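You operate a simulated robot arm through the tools that you are given. There is no shell and no other tool. Be economical: measure what you need, move in short steps, check, and stop when the job is done.

Carry out the task below with a simulated robot arm. There is one attempt and no reset: what you move stays moved.

TASK
Lift the switch cover open.
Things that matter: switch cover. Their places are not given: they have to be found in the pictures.

It is judged by the outcome, as a careful person would: the job done as asked, and still so three seconds after it is handed in. It fails if anything else is knocked over, pushed out of place, dropped, spilled or broken.

THE ROBOT
A 6-joint arm with a two-finger parallel gripper, fixed in place. Base frame: the origin is at the foot of the arm, x ahead of it, y to its left, z up. Lengths are in mm, angles in degrees, forces in N, time in s.
Its first joint turns from -66.0 to 66.0 degrees. Payload 2.9 kg.
Tool frame: the origin (TCP) lies between the finger pads and is the grasp point; the fingertips stand 30 mm ahead of it; z points along the fingers, y is the line along which they close. The gripper opens to 110 mm. The fingers are 20 mm wide and 10 mm thick; the gripper's body (48 by 112 mm) begins 55 mm behind the TCP.
Orientation is that of the tool frame in the base frame, as a unit quaternion [x, y, z, w]. With the fingers straight down and closing along the base's y, the tool's x points along the base's -x, its y along +y and its z along -z.

THE INTERFACE
- The arm moves only by the tool arm_command. Its argument "deltas" is a list that holds one entry, the list of rows, each a list of 6 numbers: the shift along the base's x, y, z in mm, then the turn, a rotation vector about the base's x, y, z in degrees. In form: [[[tx, ty, tz, wx, wy, wz], ...]]. A call has 1 to 8 rows; each row is the pose to reach, as a shift and turn from the pose commanded when the call began. "fingers" is the closure in counts, from 0 (fully open) to 255 (shut), set as the call begins (left out, the last holds). A row lasts 0.2 s, in which the tool goes at most 50 mm and 8.6 degrees; a call with a longer step from one row to the next is refused whole, and so is a gripper value outside its range. A pose out of reach is approached as far as the arm can. The call stops where the force on the tool passes 40 N (or 10 N more than at its start, if that is more) or the arm is blocked; 0.2 s more then pass. The fingers move at their own pace (about 108 mm/s each) and stop on an object; they squeeze with about 42 N. The grip force told is the motor's: it shows also when the fingers shut on nothing. Time passes only in rows, and 0.2 s behind the last, so rows that repeat a pose let the fingers close. It gives the time, the measured TCP pose, the force on the tool (base axes), the opening and the grip force at its end, in the units of the frame above (readings bear some noise), and new pictures: "show" is both (left out), scene, wrist or none.
- Cameras (640 x 400 px; columns grow to the right, rows downward): "scene" is fixed at [61.4, 425.5, 1410.3]; the picture's right is [-0.90, -0.43, 0.00], its down [-0.20, 0.42, -0.88] and it looks along [0.38, -0.80, -0.47] (base axes); focal length 360 px, centre (320, 200). "wrist" rides on the gripper at [-36, 0, -57] in the tool frame; the picture's right is [0.00, -1.00, 0.00], its down [0.97, 0.00, -0.24] and it looks along [0.24, 0.00, 0.97] (tool axes); focal length 218 px, centre (320, 200).
- measure_at(camera, pixels): for up to 12 pixels [column, row] of the newest picture of that camera ("zoom" is the newest enlarged one), the place [x, y, z] in the base frame of the surface seen there, good to about 3 mm, but the place of the scene camera against the robot may be out by one fixed shift of up to 25 mm in any direction. No time passes.
- inspect(camera, box): a new picture of the part [left, top, right, bottom] of that camera's present view, enlarged. No time passes.
- finish_job(): hands the job in; it is judged then, once.

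Work in short steps. Measure before you move; look again where a grasp or a placing could have gone wrong, and mend it. You have 60 turns and 120 pictures in all, the two below and enlarged ones among them. Open the gripper and draw the arm clear of the work before you hand the job in, unless the task says otherwise; then end with one line.

The tools are called after "Request:" by a JSON object that holds its "method" and its "body". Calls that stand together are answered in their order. arm_command: Moves the arm, as the interface text tells. Its arguments: {"type":"object","properties":{"deltas":{"type":"array"},"fingers":{"type":"number"},"show":{"type":"string","enum":["both","scene","wrist","none"]}},"required":["deltas"]} The other tools are called the same way: measure_at (camera, pixels) gives the place of the surface under pixels of a picture; inspect (camera, box) takes an enlarged picture of a part of a camera's view; finish_job () hands the job in.

At the start:

```text
time: 0.0
eef_pos: [374.1, -105.9, 1117.6]
tcp_rot: [0.0, 1.0, -0.001, 0.0]
contact_force: [-0.2, 0.1, 0.7]
opening: 110.1
finger_force: 0.1
```

scene: 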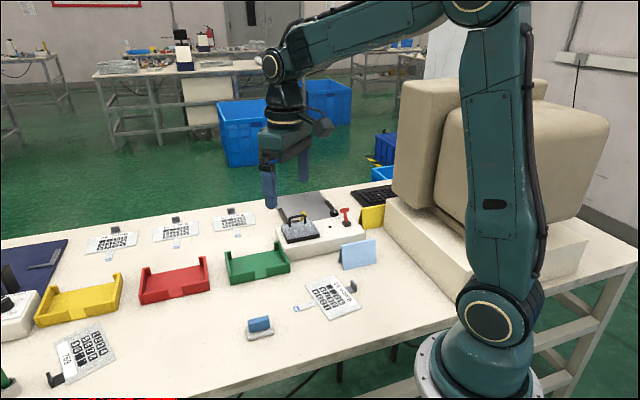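
wrist: 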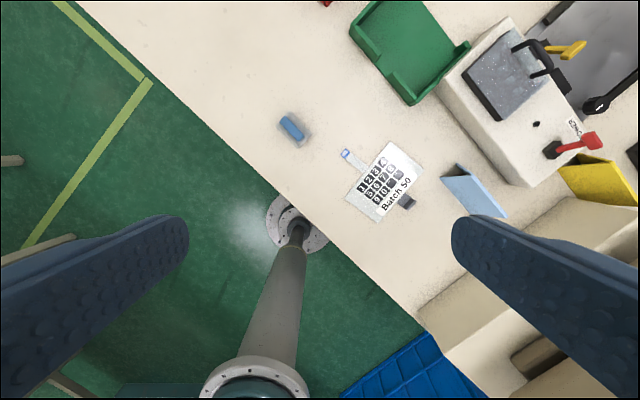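

I look closer at the box with the grey lid near (315,235), and at the left part of the bench.

Request:
{"method": "inspect", "body": {"camera": "scene", "box": [260, 180, 400, 270]}}

Request:
{"method": "inspect", "body": {"camera": "scene", "box": [0, 220, 140, 400]}}

Request:
{"method": "inspect", "body": {"camera": "wrist", "box": [430, 0, 640, 220]}}

```text
4.44 times, centred on (330, 225) of scene
```

zoom: 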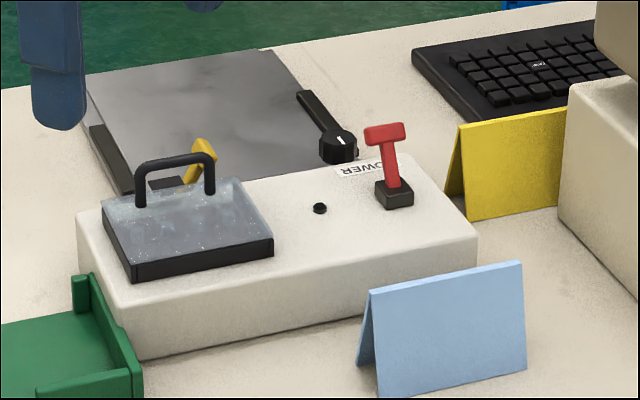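

```text
2.22 times, centred on (70, 310) of scene
```

zoom: 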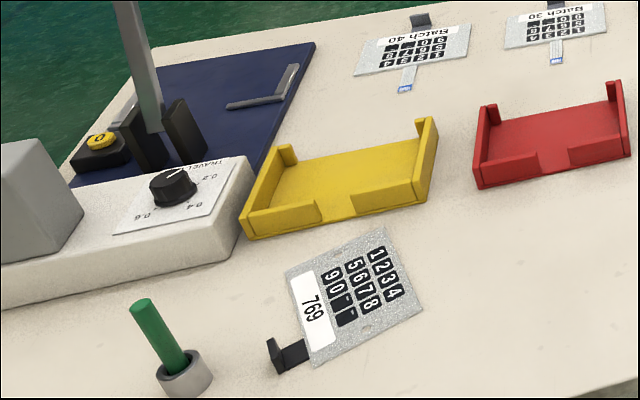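

```text
1.82 times, centred on (535, 110) of wrist
```

zoom: 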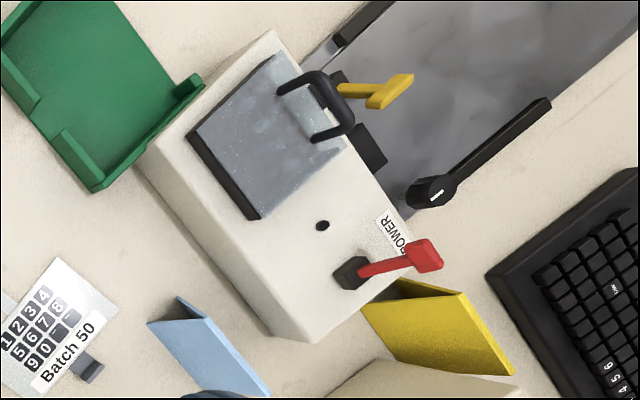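

The cover looks like the grey lid with a black handle on the white box. I measure its corners and handle from the wrist zoom.

Request:
{"method": "measure_at", "body": {"camera": "zoom", "pixels": [[194, 132], [255, 214], [270, 60], [340, 145], [316, 78], [347, 125], [282, 86], [318, 136], [265, 140], [370, 150], [322, 226], [425, 255]]}}

Request:
{"method": "measure_at", "body": {"camera": "scene", "pixels": [[284, 240], [319, 235], [283, 226], [312, 220], [291, 216], [306, 214], [291, 225], [306, 222], [300, 230], [304, 213], [300, 215], [346, 209]]}}

```text
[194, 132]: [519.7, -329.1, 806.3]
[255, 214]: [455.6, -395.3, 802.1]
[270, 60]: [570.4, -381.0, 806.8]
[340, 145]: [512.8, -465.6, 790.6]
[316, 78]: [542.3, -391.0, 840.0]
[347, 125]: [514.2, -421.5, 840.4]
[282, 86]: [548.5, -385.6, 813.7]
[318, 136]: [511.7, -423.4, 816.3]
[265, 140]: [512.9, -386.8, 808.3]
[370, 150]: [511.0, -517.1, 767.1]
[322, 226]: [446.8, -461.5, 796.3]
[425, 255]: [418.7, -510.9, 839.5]
```

```text
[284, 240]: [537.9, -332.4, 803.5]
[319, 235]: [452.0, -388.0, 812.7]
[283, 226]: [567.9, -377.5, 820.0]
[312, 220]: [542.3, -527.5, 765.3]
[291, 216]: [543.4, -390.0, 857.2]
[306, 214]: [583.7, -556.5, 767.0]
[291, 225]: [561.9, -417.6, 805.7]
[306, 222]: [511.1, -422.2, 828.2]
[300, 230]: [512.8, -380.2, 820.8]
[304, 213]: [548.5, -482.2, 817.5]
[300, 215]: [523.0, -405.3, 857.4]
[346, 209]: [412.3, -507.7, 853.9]
```

The lid's dark edge (hinge side) runs about (520,-329)→(456,-395) and the handle bar about (542,-391)→(514,-421) at z≈840. I move above it, turning the closing line across the bar, for a closer look.

Request:
{"method": "arm_command", "body": {"deltas": [[[15, -32, -15, 0, 0, 5.75], [30, -64, -30, 0, 0, 11.5], [45, -96, -45, 0, 0, 17.25], [60, -128, -60, 0, 0, 23], [75, -160, -75, 0, 0, 28.75], [90, -192, -90, 0, 0, 34.5], [105, -224, -105, 0, 0, 40.25], [115, -254, -118, 0, 0, 46]]]}}

```text
time: 1.8
eef_pos: [488.3, -360.0, 998.8]
tcp_rot: [-0.391, 0.92, 0.0, 0.0]
contact_force: [-0.2, -0.1, -0.1]
opening: 109.9
finger_force: 0.1
```

scene: 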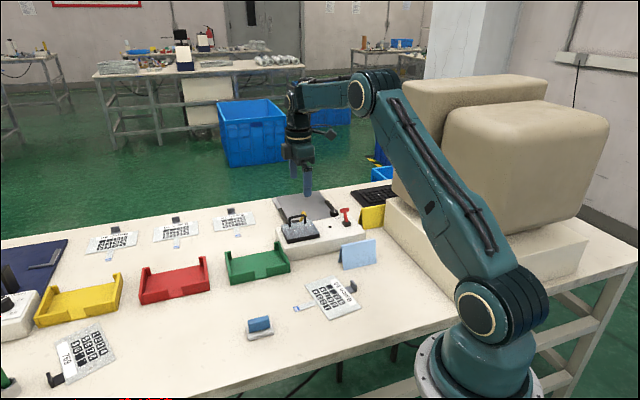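
wrist: 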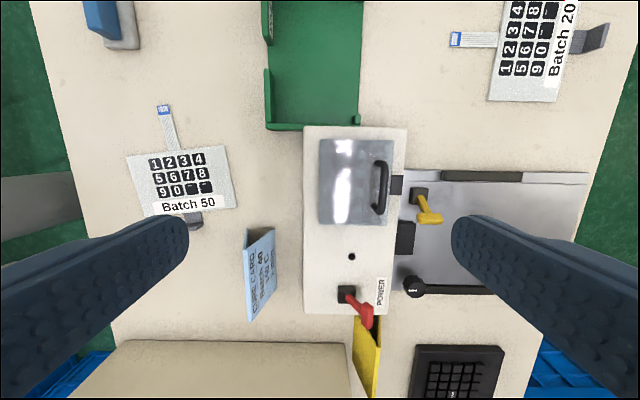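

Request:
{"method": "inspect", "body": {"camera": "wrist", "box": [290, 120, 450, 240]}}

Request:
{"method": "inspect", "body": {"camera": "scene", "box": [270, 190, 350, 250]}}

Request:
{"method": "measure_at", "body": {"camera": "wrist", "pixels": [[320, 140], [320, 222], [391, 142], [391, 222], [384, 178], [380, 164], [378, 210], [398, 184], [405, 238], [428, 216], [360, 135], [450, 150]]}}

```text
3.33 times, centred on (370, 180) of wrist
```

zoom: 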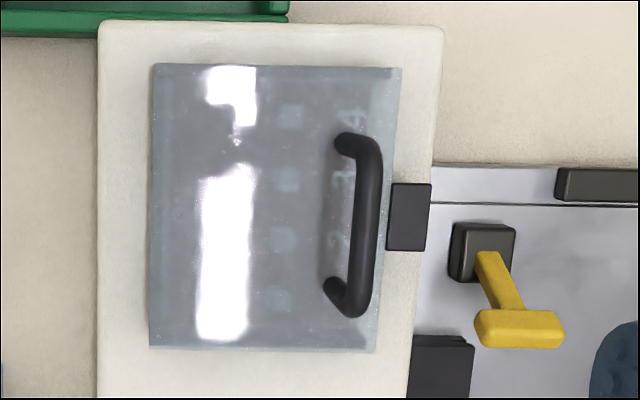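

```text
6.67 times, centred on (310, 220) of scene
```

zoom: 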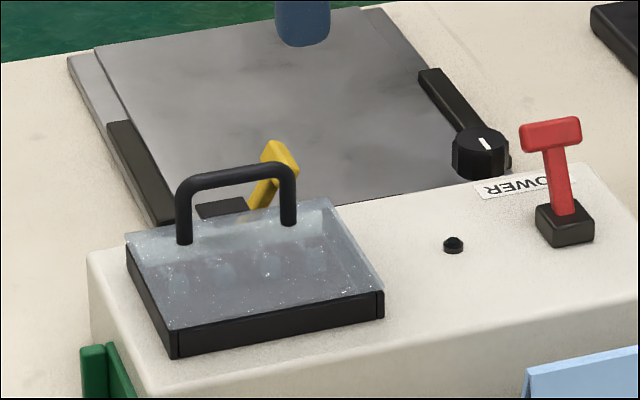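

```text
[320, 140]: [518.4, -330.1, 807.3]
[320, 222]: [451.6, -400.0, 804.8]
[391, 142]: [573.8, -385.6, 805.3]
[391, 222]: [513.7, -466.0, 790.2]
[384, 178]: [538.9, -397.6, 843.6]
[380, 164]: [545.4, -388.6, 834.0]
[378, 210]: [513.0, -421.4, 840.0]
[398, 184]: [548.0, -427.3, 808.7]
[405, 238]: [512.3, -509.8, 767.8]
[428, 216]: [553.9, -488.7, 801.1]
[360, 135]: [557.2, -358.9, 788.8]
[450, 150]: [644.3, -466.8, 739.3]
```

The handle bar runs along tool x now, centred near (528,-407,838). I go above it with the fingers partly closed (~50 mm).

Request:
{"method": "arm_command", "body": {"deltas": [[[14, -16, -40, 0, 0, 0], [28, -32, -80, 0, 0, 0], [40, -46, -110, 0, 0, 0], [40, -46, -110, 0, 0, 0]]], "fingers": 140}}

```text
time: 2.8
eef_pos: [527.9, -406.2, 887.3]
tcp_rot: [-0.391, 0.92, 0.0, 0.0]
contact_force: [-0.2, -0.7, -0.6]
opening: 49.4
finger_force: 0.1
```

scene: 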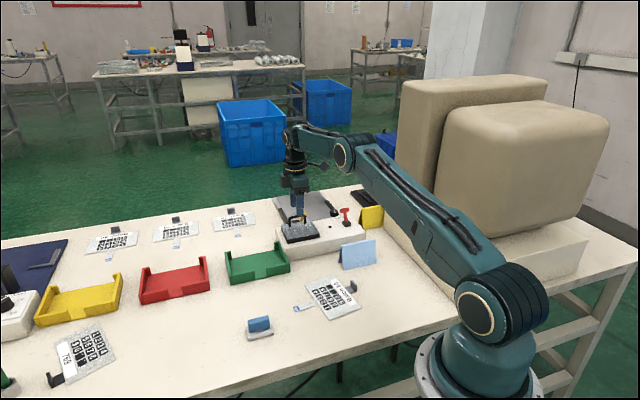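
wrist: 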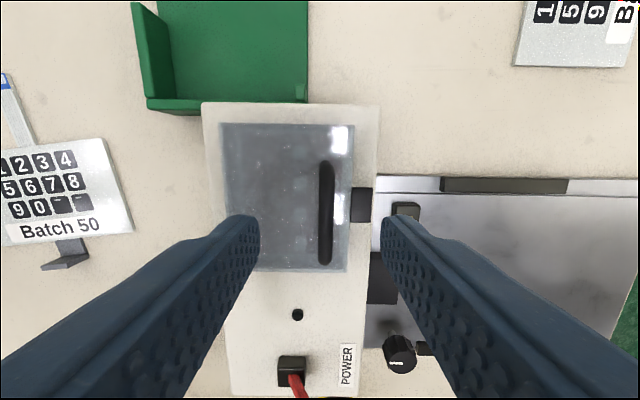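

Request:
{"method": "measure_at", "body": {"camera": "wrist", "pixels": [[325, 170], [325, 213], [325, 255], [290, 215], [361, 205], [300, 130], [297, 280]]}}

Request:
{"method": "inspect", "body": {"camera": "wrist", "box": [210, 100, 410, 280]}}

```text
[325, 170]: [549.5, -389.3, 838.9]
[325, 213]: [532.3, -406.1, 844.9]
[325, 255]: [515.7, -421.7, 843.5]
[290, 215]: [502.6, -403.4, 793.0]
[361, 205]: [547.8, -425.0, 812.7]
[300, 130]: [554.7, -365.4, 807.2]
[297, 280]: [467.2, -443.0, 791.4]
```

```text
2.22 times, centred on (310, 190) of wrist
```

zoom: 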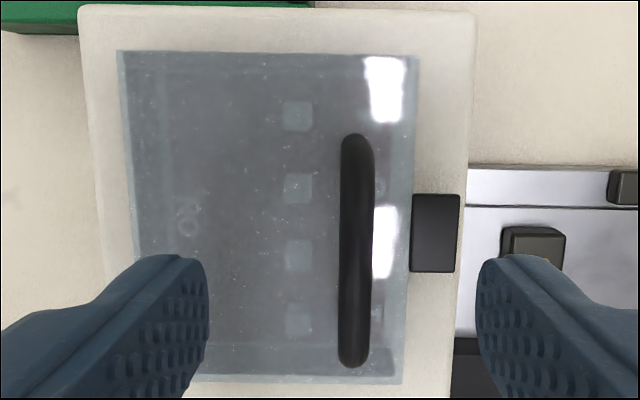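

Bar centre ≈ (532,-406,840). I descend to TCP z≈852 (tips ≈822, above lid and block), then close.

Request:
{"method": "arm_command", "body": {"deltas": [[[4, 0, -18, 0, 0, 0], [4, 0, -35, 0, 0, 0], [4, 0, -35, 0, 0, 0]]], "show": "none"}}

Request:
{"method": "arm_command", "body": {"deltas": [[[0, 0, 0, 0, 0, 0], [0, 0, 0, 0, 0, 0], [0, 0, 0, 0, 0, 0]]], "fingers": 255}}

```text
time: 3.6
eef_pos: [532.3, -406.2, 854.5]
tcp_rot: [-0.391, 0.92, 0.0, 0.0]
contact_force: [0.3, 0.0, 0.4]
opening: 49.8
finger_force: 0.0
```

```text
time: 4.4
eef_pos: [532.2, -406.4, 855.8]
tcp_rot: [-0.39, 0.921, 0.0, 0.001]
contact_force: [1.1, -0.1, -0.3]
opening: 7.0
finger_force: 45.2
```

scene: 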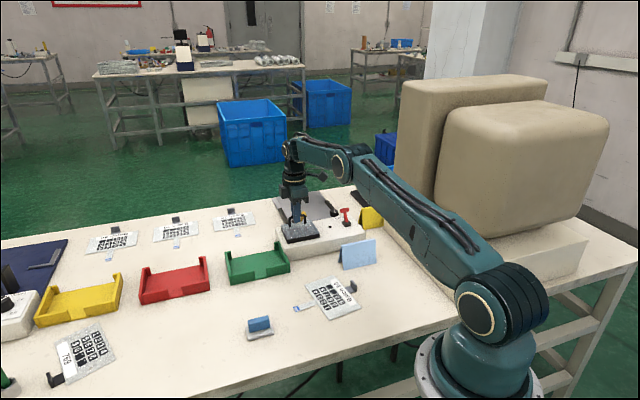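
wrist: 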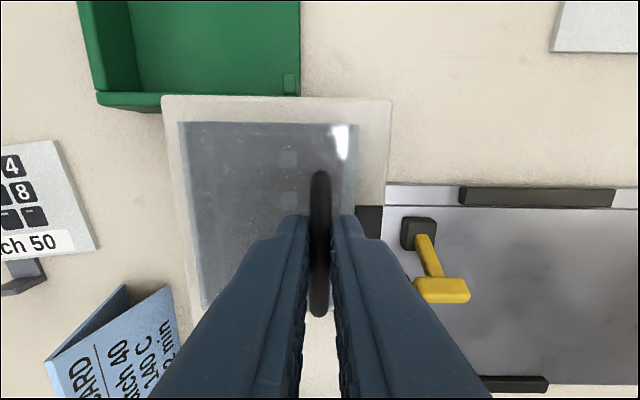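

The bar is gripped (7 mm). I start a small arc about the near-edge hinge line (about 10° of lid), and check the force.

Request:
{"method": "arm_command", "body": {"deltas": [[[-3.2, 3.0, 5.3, -1.7, -1.8, 0], [-6.6, 6.3, 10.1, -3.45, -3.6, 0], [-6.6, 6.3, 10.1, -3.45, -3.6, 0]]]}}

Request:
{"method": "inspect", "body": {"camera": "scene", "box": [260, 180, 370, 260]}}

```text
time: 5.2
eef_pos: [526.8, -400.8, 865.6]
tcp_rot: [-0.389, 0.92, -0.042, 0.018]
contact_force: [5.2, -4.5, 4.3]
opening: 7.1
finger_force: 44.8
```

scene: 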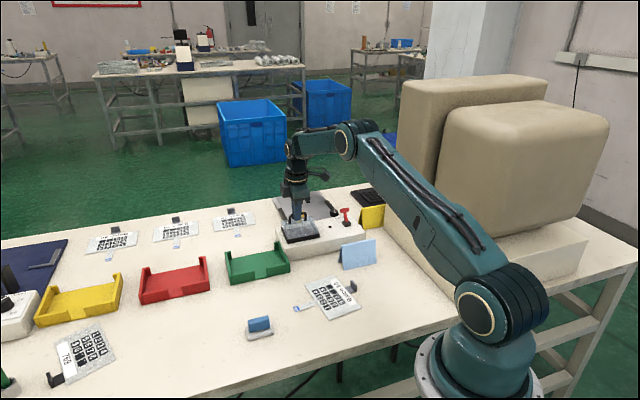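
wrist: 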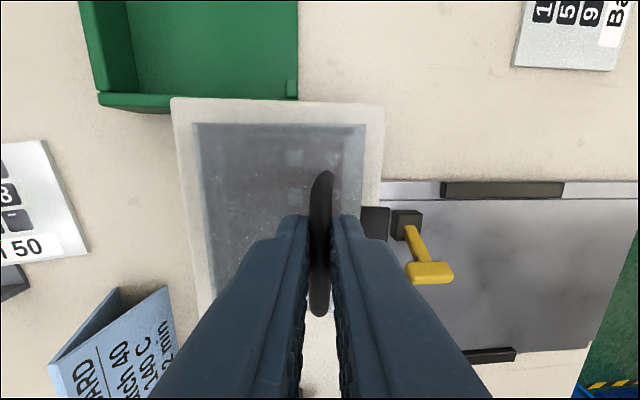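

```text
5.00 times, centred on (315, 220) of scene
```

zoom: 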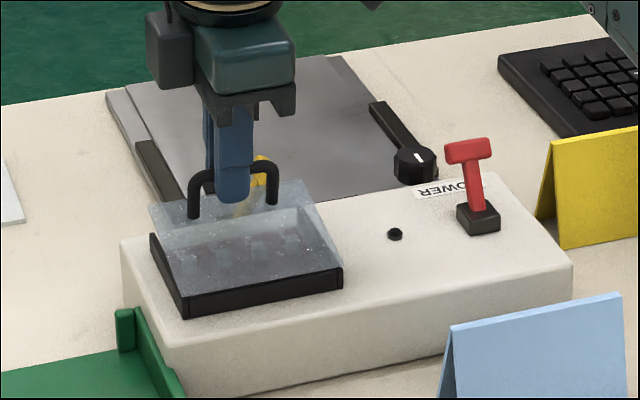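

The free edge rises at the handle side, so the hinge is confirmed; a slight outward pull suggests the hinge sits a bit higher. I go on to about 40°.

Request:
{"method": "arm_command", "body": {"deltas": [[[-3.1, 3.0, 4.6, -1.7, -1.8, 0], [-6.3, 6.1, 8.9, -3.45, -3.6, 0], [-10.2, 9.8, 12.5, -5.2, -5.4, 0], [-14.4, 13.8, 15.8, -6.9, -7.2, 0], [-18.7, 18, 18.5, -8.6, -9.0, 0], [-23.3, 22.3, 20.9, -10.35, -10.8, 0], [-23.3, 22.3, 20.9, -10.35, -10.8, 0]]]}}

Request:
{"method": "inspect", "body": {"camera": "scene", "box": [260, 180, 370, 260]}}

```text
time: 6.8
eef_pos: [503.5, -377.7, 886.4]
tcp_rot: [-0.385, 0.906, -0.162, 0.07]
contact_force: [4.1, -6.9, 16.5]
opening: 7.2
finger_force: 45.0
```

scene: 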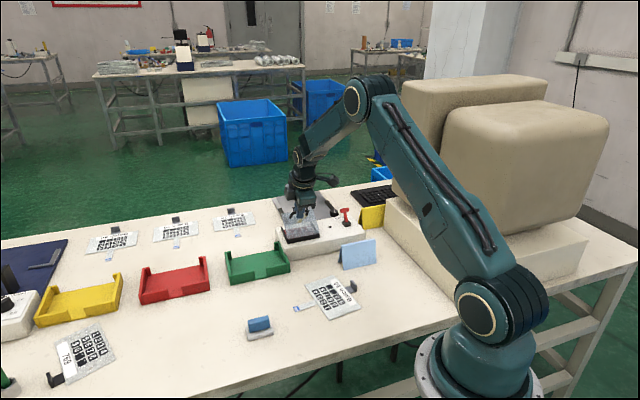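
wrist: 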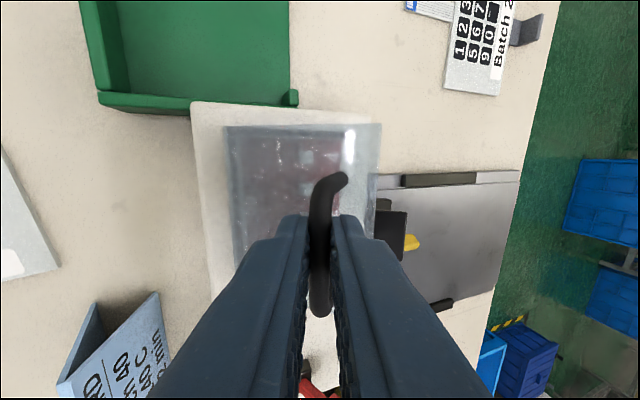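

```text
5.00 times, centred on (315, 220) of scene
```

zoom: 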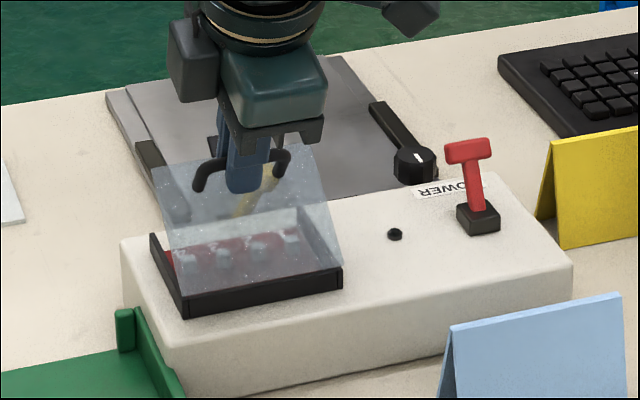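

The lid stands near 40°. The +z force says my arc is slightly low, so I add about 3 mm of radius and go on to about 80°.

Request:
{"method": "arm_command", "body": {"deltas": [[[-4.4, 4.2, 3.8, -1.7, -1.8, 0], [-8.9, 8.6, 5.9, -3.45, -3.6, 0], [-13.9, 13.3, 6.8, -5.2, -5.4, 0], [-19, 18.2, 6.7, -6.9, -7.2, 0], [-24, 23, 6.3, -8.6, -9.0, 0], [-29, 27.8, 5.2, -10.35, -10.8, 0], [-33.8, 32.4, 3.6, -12.1, -12.6, 0], [-38.7, 37.1, 1.3, -13.8, -14.4, 0]]]}}

Request:
{"method": "inspect", "body": {"camera": "scene", "box": [260, 180, 370, 260]}}

```text
time: 8.6
eef_pos: [464.9, -339.2, 888.2]
tcp_rot: [-0.367, 0.864, -0.316, 0.137]
contact_force: [1.1, 8.9, 28.4]
opening: 7.2
finger_force: 45.0
```

scene: 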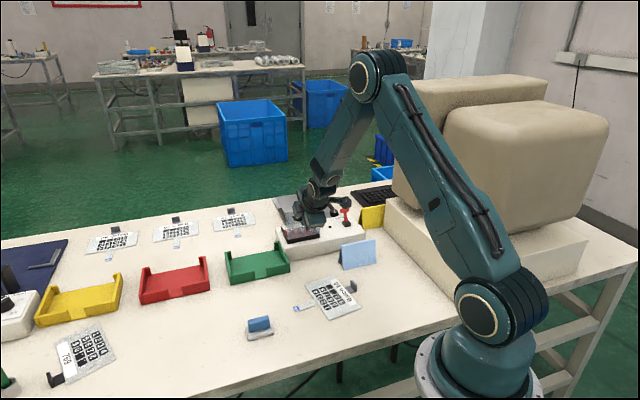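
wrist: 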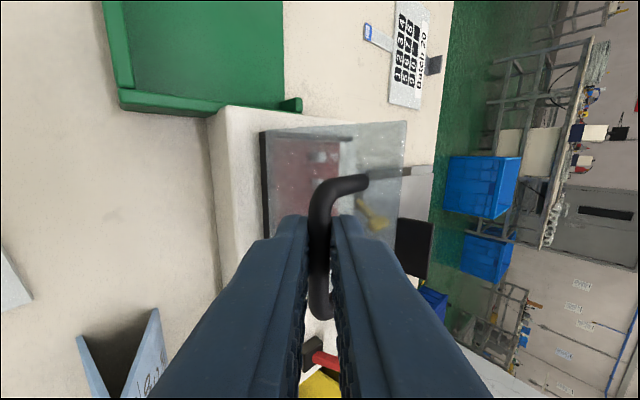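

```text
5.00 times, centred on (315, 220) of scene
```

zoom: 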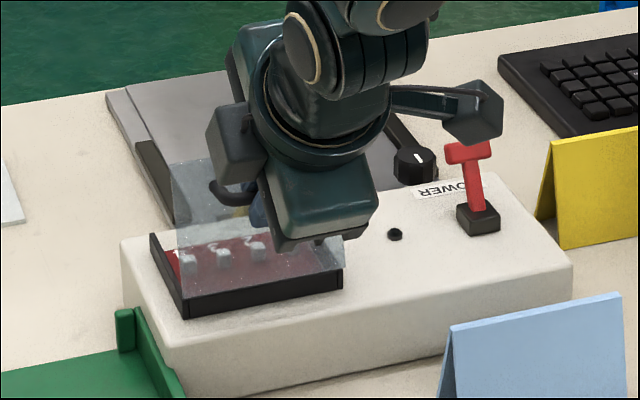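

Force is 28 N upward on the tool, so the arc still runs a bit low. I measure the bar and the lid before correcting.

Request:
{"method": "measure_at", "body": {"camera": "wrist", "pixels": [[322, 205], [320, 300], [404, 128], [355, 183], [268, 135], [398, 150], [414, 222]]}}

Request:
{"method": "inspect", "body": {"camera": "wrist", "box": [200, 90, 460, 330]}}

```text
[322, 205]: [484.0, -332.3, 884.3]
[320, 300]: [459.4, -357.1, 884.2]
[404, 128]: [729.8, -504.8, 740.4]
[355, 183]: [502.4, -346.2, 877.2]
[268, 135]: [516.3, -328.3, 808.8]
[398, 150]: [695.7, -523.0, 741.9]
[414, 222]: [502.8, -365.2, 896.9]
```

```text
1.67 times, centred on (330, 210) of wrist
```

zoom: 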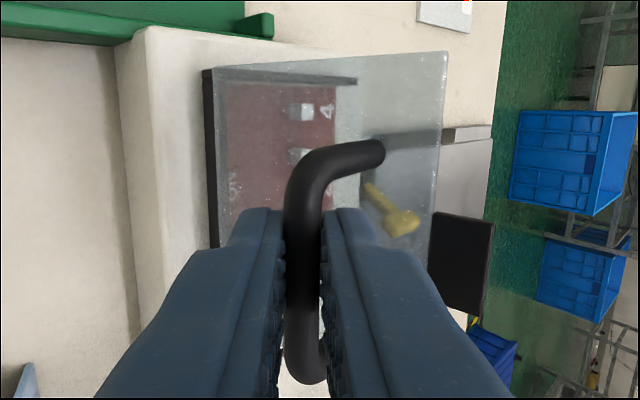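

I raise 3 mm for the larger radius and carry on to about 95°.

Request:
{"method": "arm_command", "body": {"deltas": [[[-0.7, 0.7, 3.0, 0, 0, 0], [-5.5, 5.2, 0.5, -1.7, -1.8, 0], [-10.2, 9.8, -3.0, -3.45, -3.6, 0], [-14.6, 14, -7, -5.2, -5.4, 0], [-14.6, 14, -7, -5.2, -5.4, 0]]]}}

Request:
{"method": "inspect", "body": {"camera": "scene", "box": [260, 180, 370, 260]}}

```text
time: 9.8
eef_pos: [449.5, -325.1, 879.0]
tcp_rot: [-0.359, 0.843, -0.368, 0.159]
contact_force: [9.8, 13.7, 3.8]
opening: 7.3
finger_force: 44.1
```

scene: 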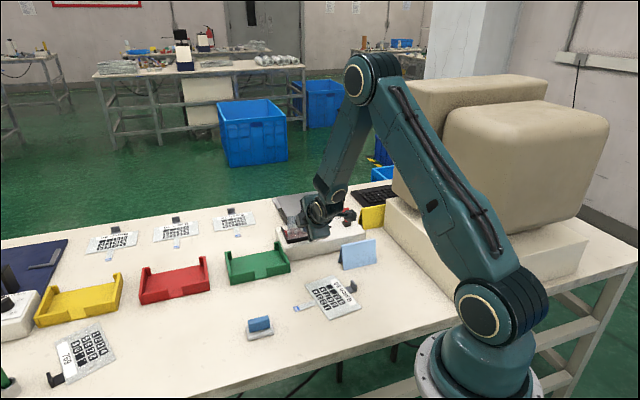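
wrist: 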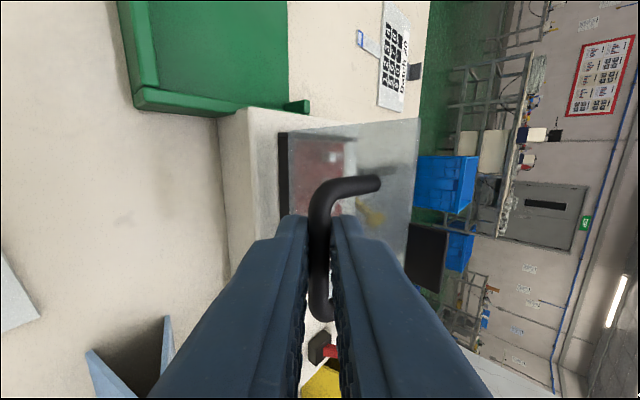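

```text
5.00 times, centred on (315, 220) of scene
```

zoom: 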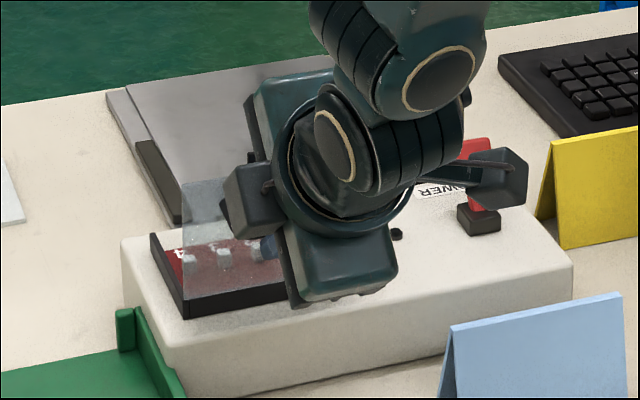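

Lid is about upright; remaining force is mainly along the hinge line (~16 N), so I shift 2 mm along it and carry on past vertical to about 110°.

Request:
{"method": "arm_command", "body": {"deltas": [[[1.4, 1.4, 0, 0, 0, 0], [-2.9, 5.5, -4.4, -1.7, -1.8, 0], [-6.7, 9.2, -9.4, -3.45, -3.6, 0], [-10.4, 12.7, -14.8, -5.2, -5.4, 0], [-10.4, 12.7, -14.8, -5.2, -5.4, 0]]]}}

Request:
{"method": "inspect", "body": {"camera": "scene", "box": [260, 180, 370, 260]}}

```text
time: 11.0
eef_pos: [439.8, -313.5, 865.2]
tcp_rot: [-0.346, 0.817, -0.425, 0.181]
contact_force: [-2.4, 8.1, 11.9]
opening: 7.8
finger_force: 45.5
```

scene: 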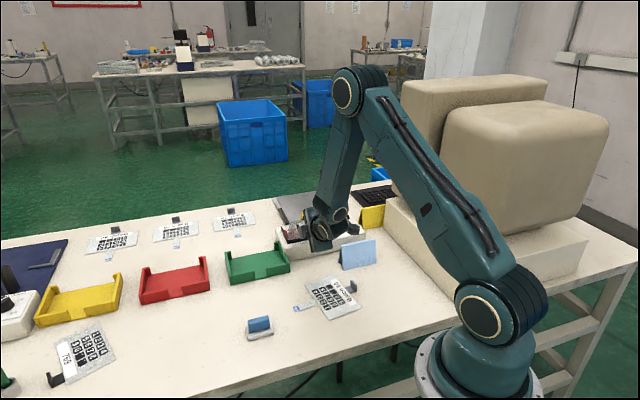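
wrist: 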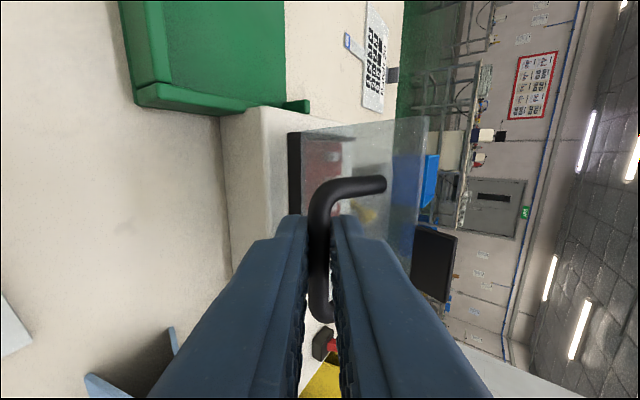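

```text
5.00 times, centred on (315, 220) of scene
```

zoom: 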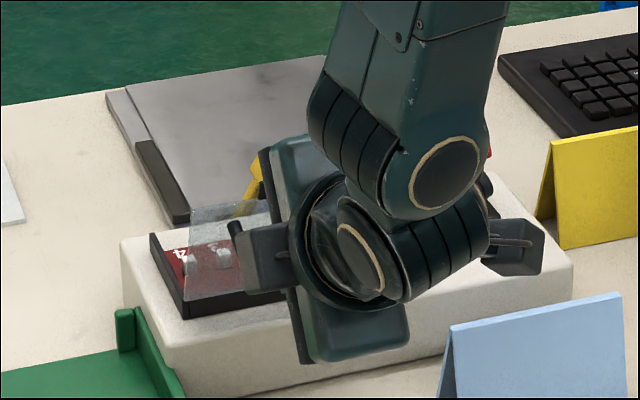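

Request:
{"method": "measure_at", "body": {"camera": "wrist", "pixels": [[320, 205], [322, 310], [384, 184], [298, 140], [430, 240], [422, 290]]}}

Request:
{"method": "inspect", "body": {"camera": "wrist", "box": [200, 90, 460, 330]}}

```text
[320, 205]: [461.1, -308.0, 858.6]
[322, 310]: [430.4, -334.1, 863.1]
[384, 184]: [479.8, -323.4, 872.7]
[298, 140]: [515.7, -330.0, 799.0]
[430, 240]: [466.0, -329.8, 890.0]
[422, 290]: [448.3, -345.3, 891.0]
```

```text
1.67 times, centred on (330, 210) of wrist
```

zoom: 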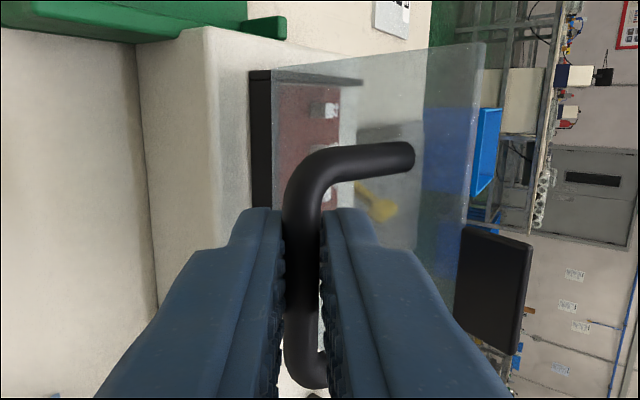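

The tab at the lid's free edge is now at ~111° from shut, past vertical. I open the fingers only a little (~17 mm, so they do not push the lid) and then look.

Request:
{"method": "arm_command", "body": {"deltas": [[[0, 0, 0, 0, 0, 0], [0, 0, 0, 0, 0, 0], [0, 0, 0, 0, 0, 0]]], "fingers": 216}}

```text
time: 11.8
eef_pos: [439.3, -313.8, 865.2]
tcp_rot: [-0.347, 0.817, -0.424, 0.181]
contact_force: [1.4, 0.2, -0.2]
opening: 16.8
finger_force: 0.0
```

scene: 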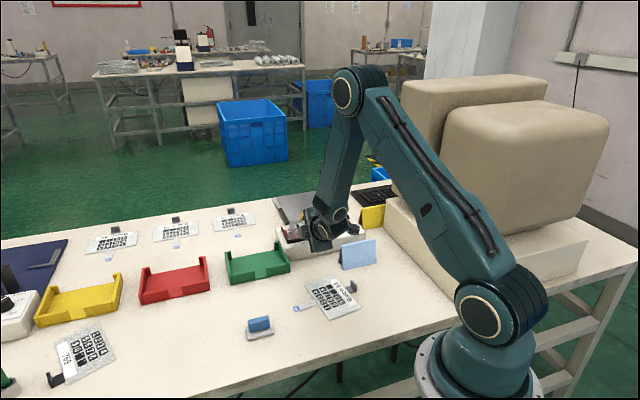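
wrist: 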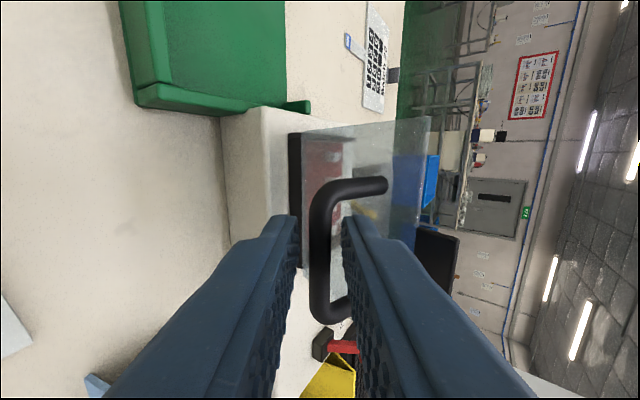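

The lid stands on its own with no force on the tool. I back straight out along the tool axis.

Request:
{"method": "arm_command", "body": {"deltas": [[[-11.8, 11.3, 11.5, 0, 0, 0], [-23.6, 22.6, 22.9, 0, 0, 0], [-35.4, 33.9, 34.4, 0, 0, 0], [-47.2, 45.2, 45.8, 0, 0, 0]]]}}

```text
time: 12.8
eef_pos: [392.4, -268.3, 911.4]
tcp_rot: [-0.346, 0.817, -0.423, 0.182]
contact_force: [0.1, -0.4, 0.2]
opening: 16.5
finger_force: 0.0
```

scene: 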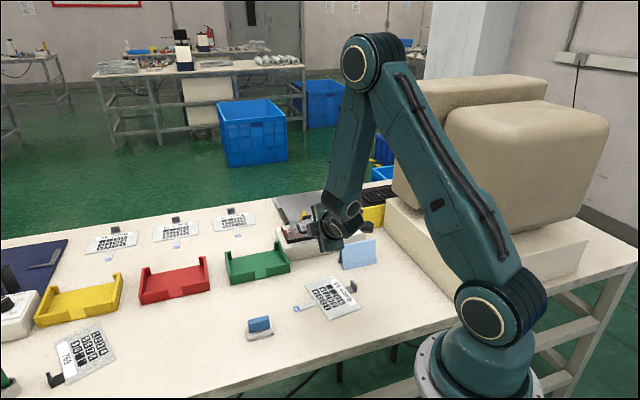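
wrist: 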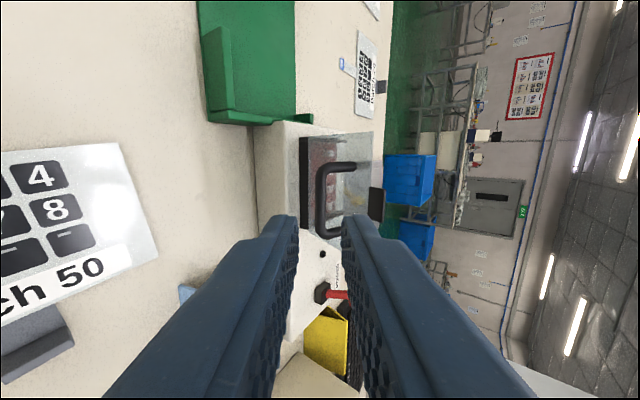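

The fingers are clear and the lid stays open. I rise straight up, level the tool and open the gripper.

Request:
{"method": "arm_command", "body": {"deltas": [[[-10, 10, 35, 0, 0, 0], [-20, 20, 70, 4, 4.2, 0], [-30, 30, 105, 9, 9.4, 0], [-40, 40, 135, 14, 14.6, 0], [-40, 45, 160, 19, 19.8, 0], [-40, 50, 175, 24, 25, 0], [-40, 55, 190, 29, 30.2, 0], [-40, 60, 200, 34, 35.4, 0]]], "fingers": 0}}

Request:
{"method": "inspect", "body": {"camera": "scene", "box": [250, 170, 390, 280]}}

```text
time: 14.6
eef_pos: [351.8, -207.3, 1112.4]
tcp_rot: [-0.39, 0.92, -0.046, 0.02]
contact_force: [0.4, 1.1, -0.2]
opening: 110.0
finger_force: 0.0
```

scene: 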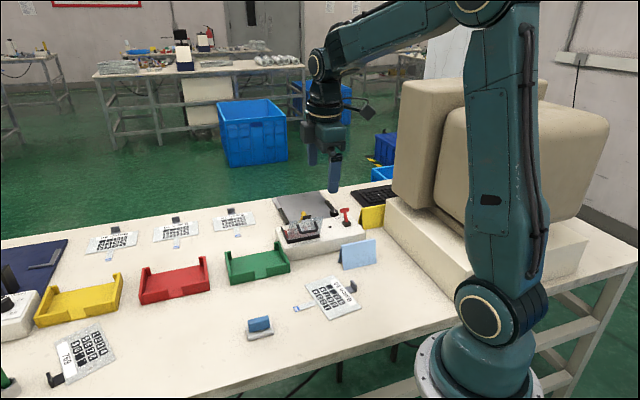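
wrist: 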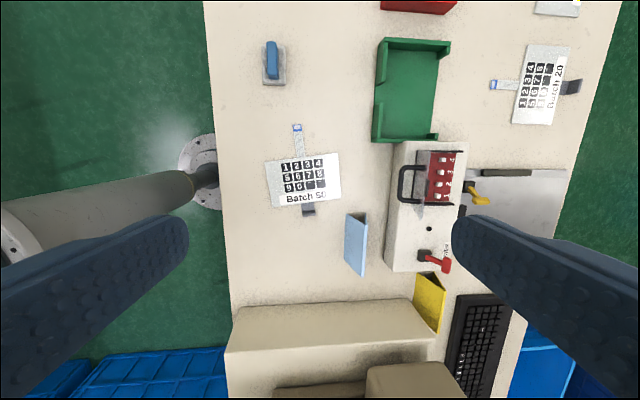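

```text
3.64 times, centred on (320, 225) of scene
```

zoom: 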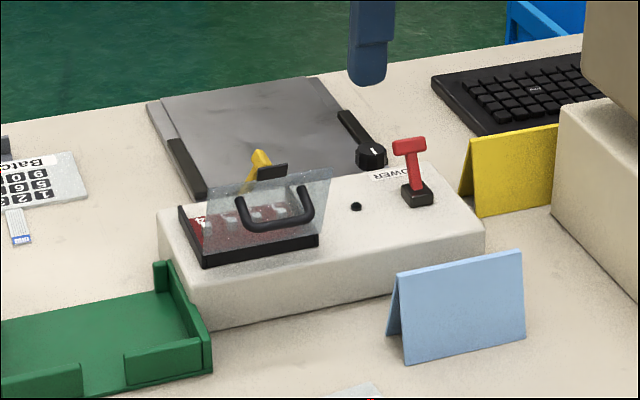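

The cover stands open past vertical with the switches exposed, and everything else is in place. I hand in.

Request:
{"method": "finish_job", "body": {}}

```text
The job is handed in.
```

The switch cover is lifted open to about 110° from shut and stands on its own. The gripper is open and the arm is drawn clear, and in the last pictures nothing else has moved.
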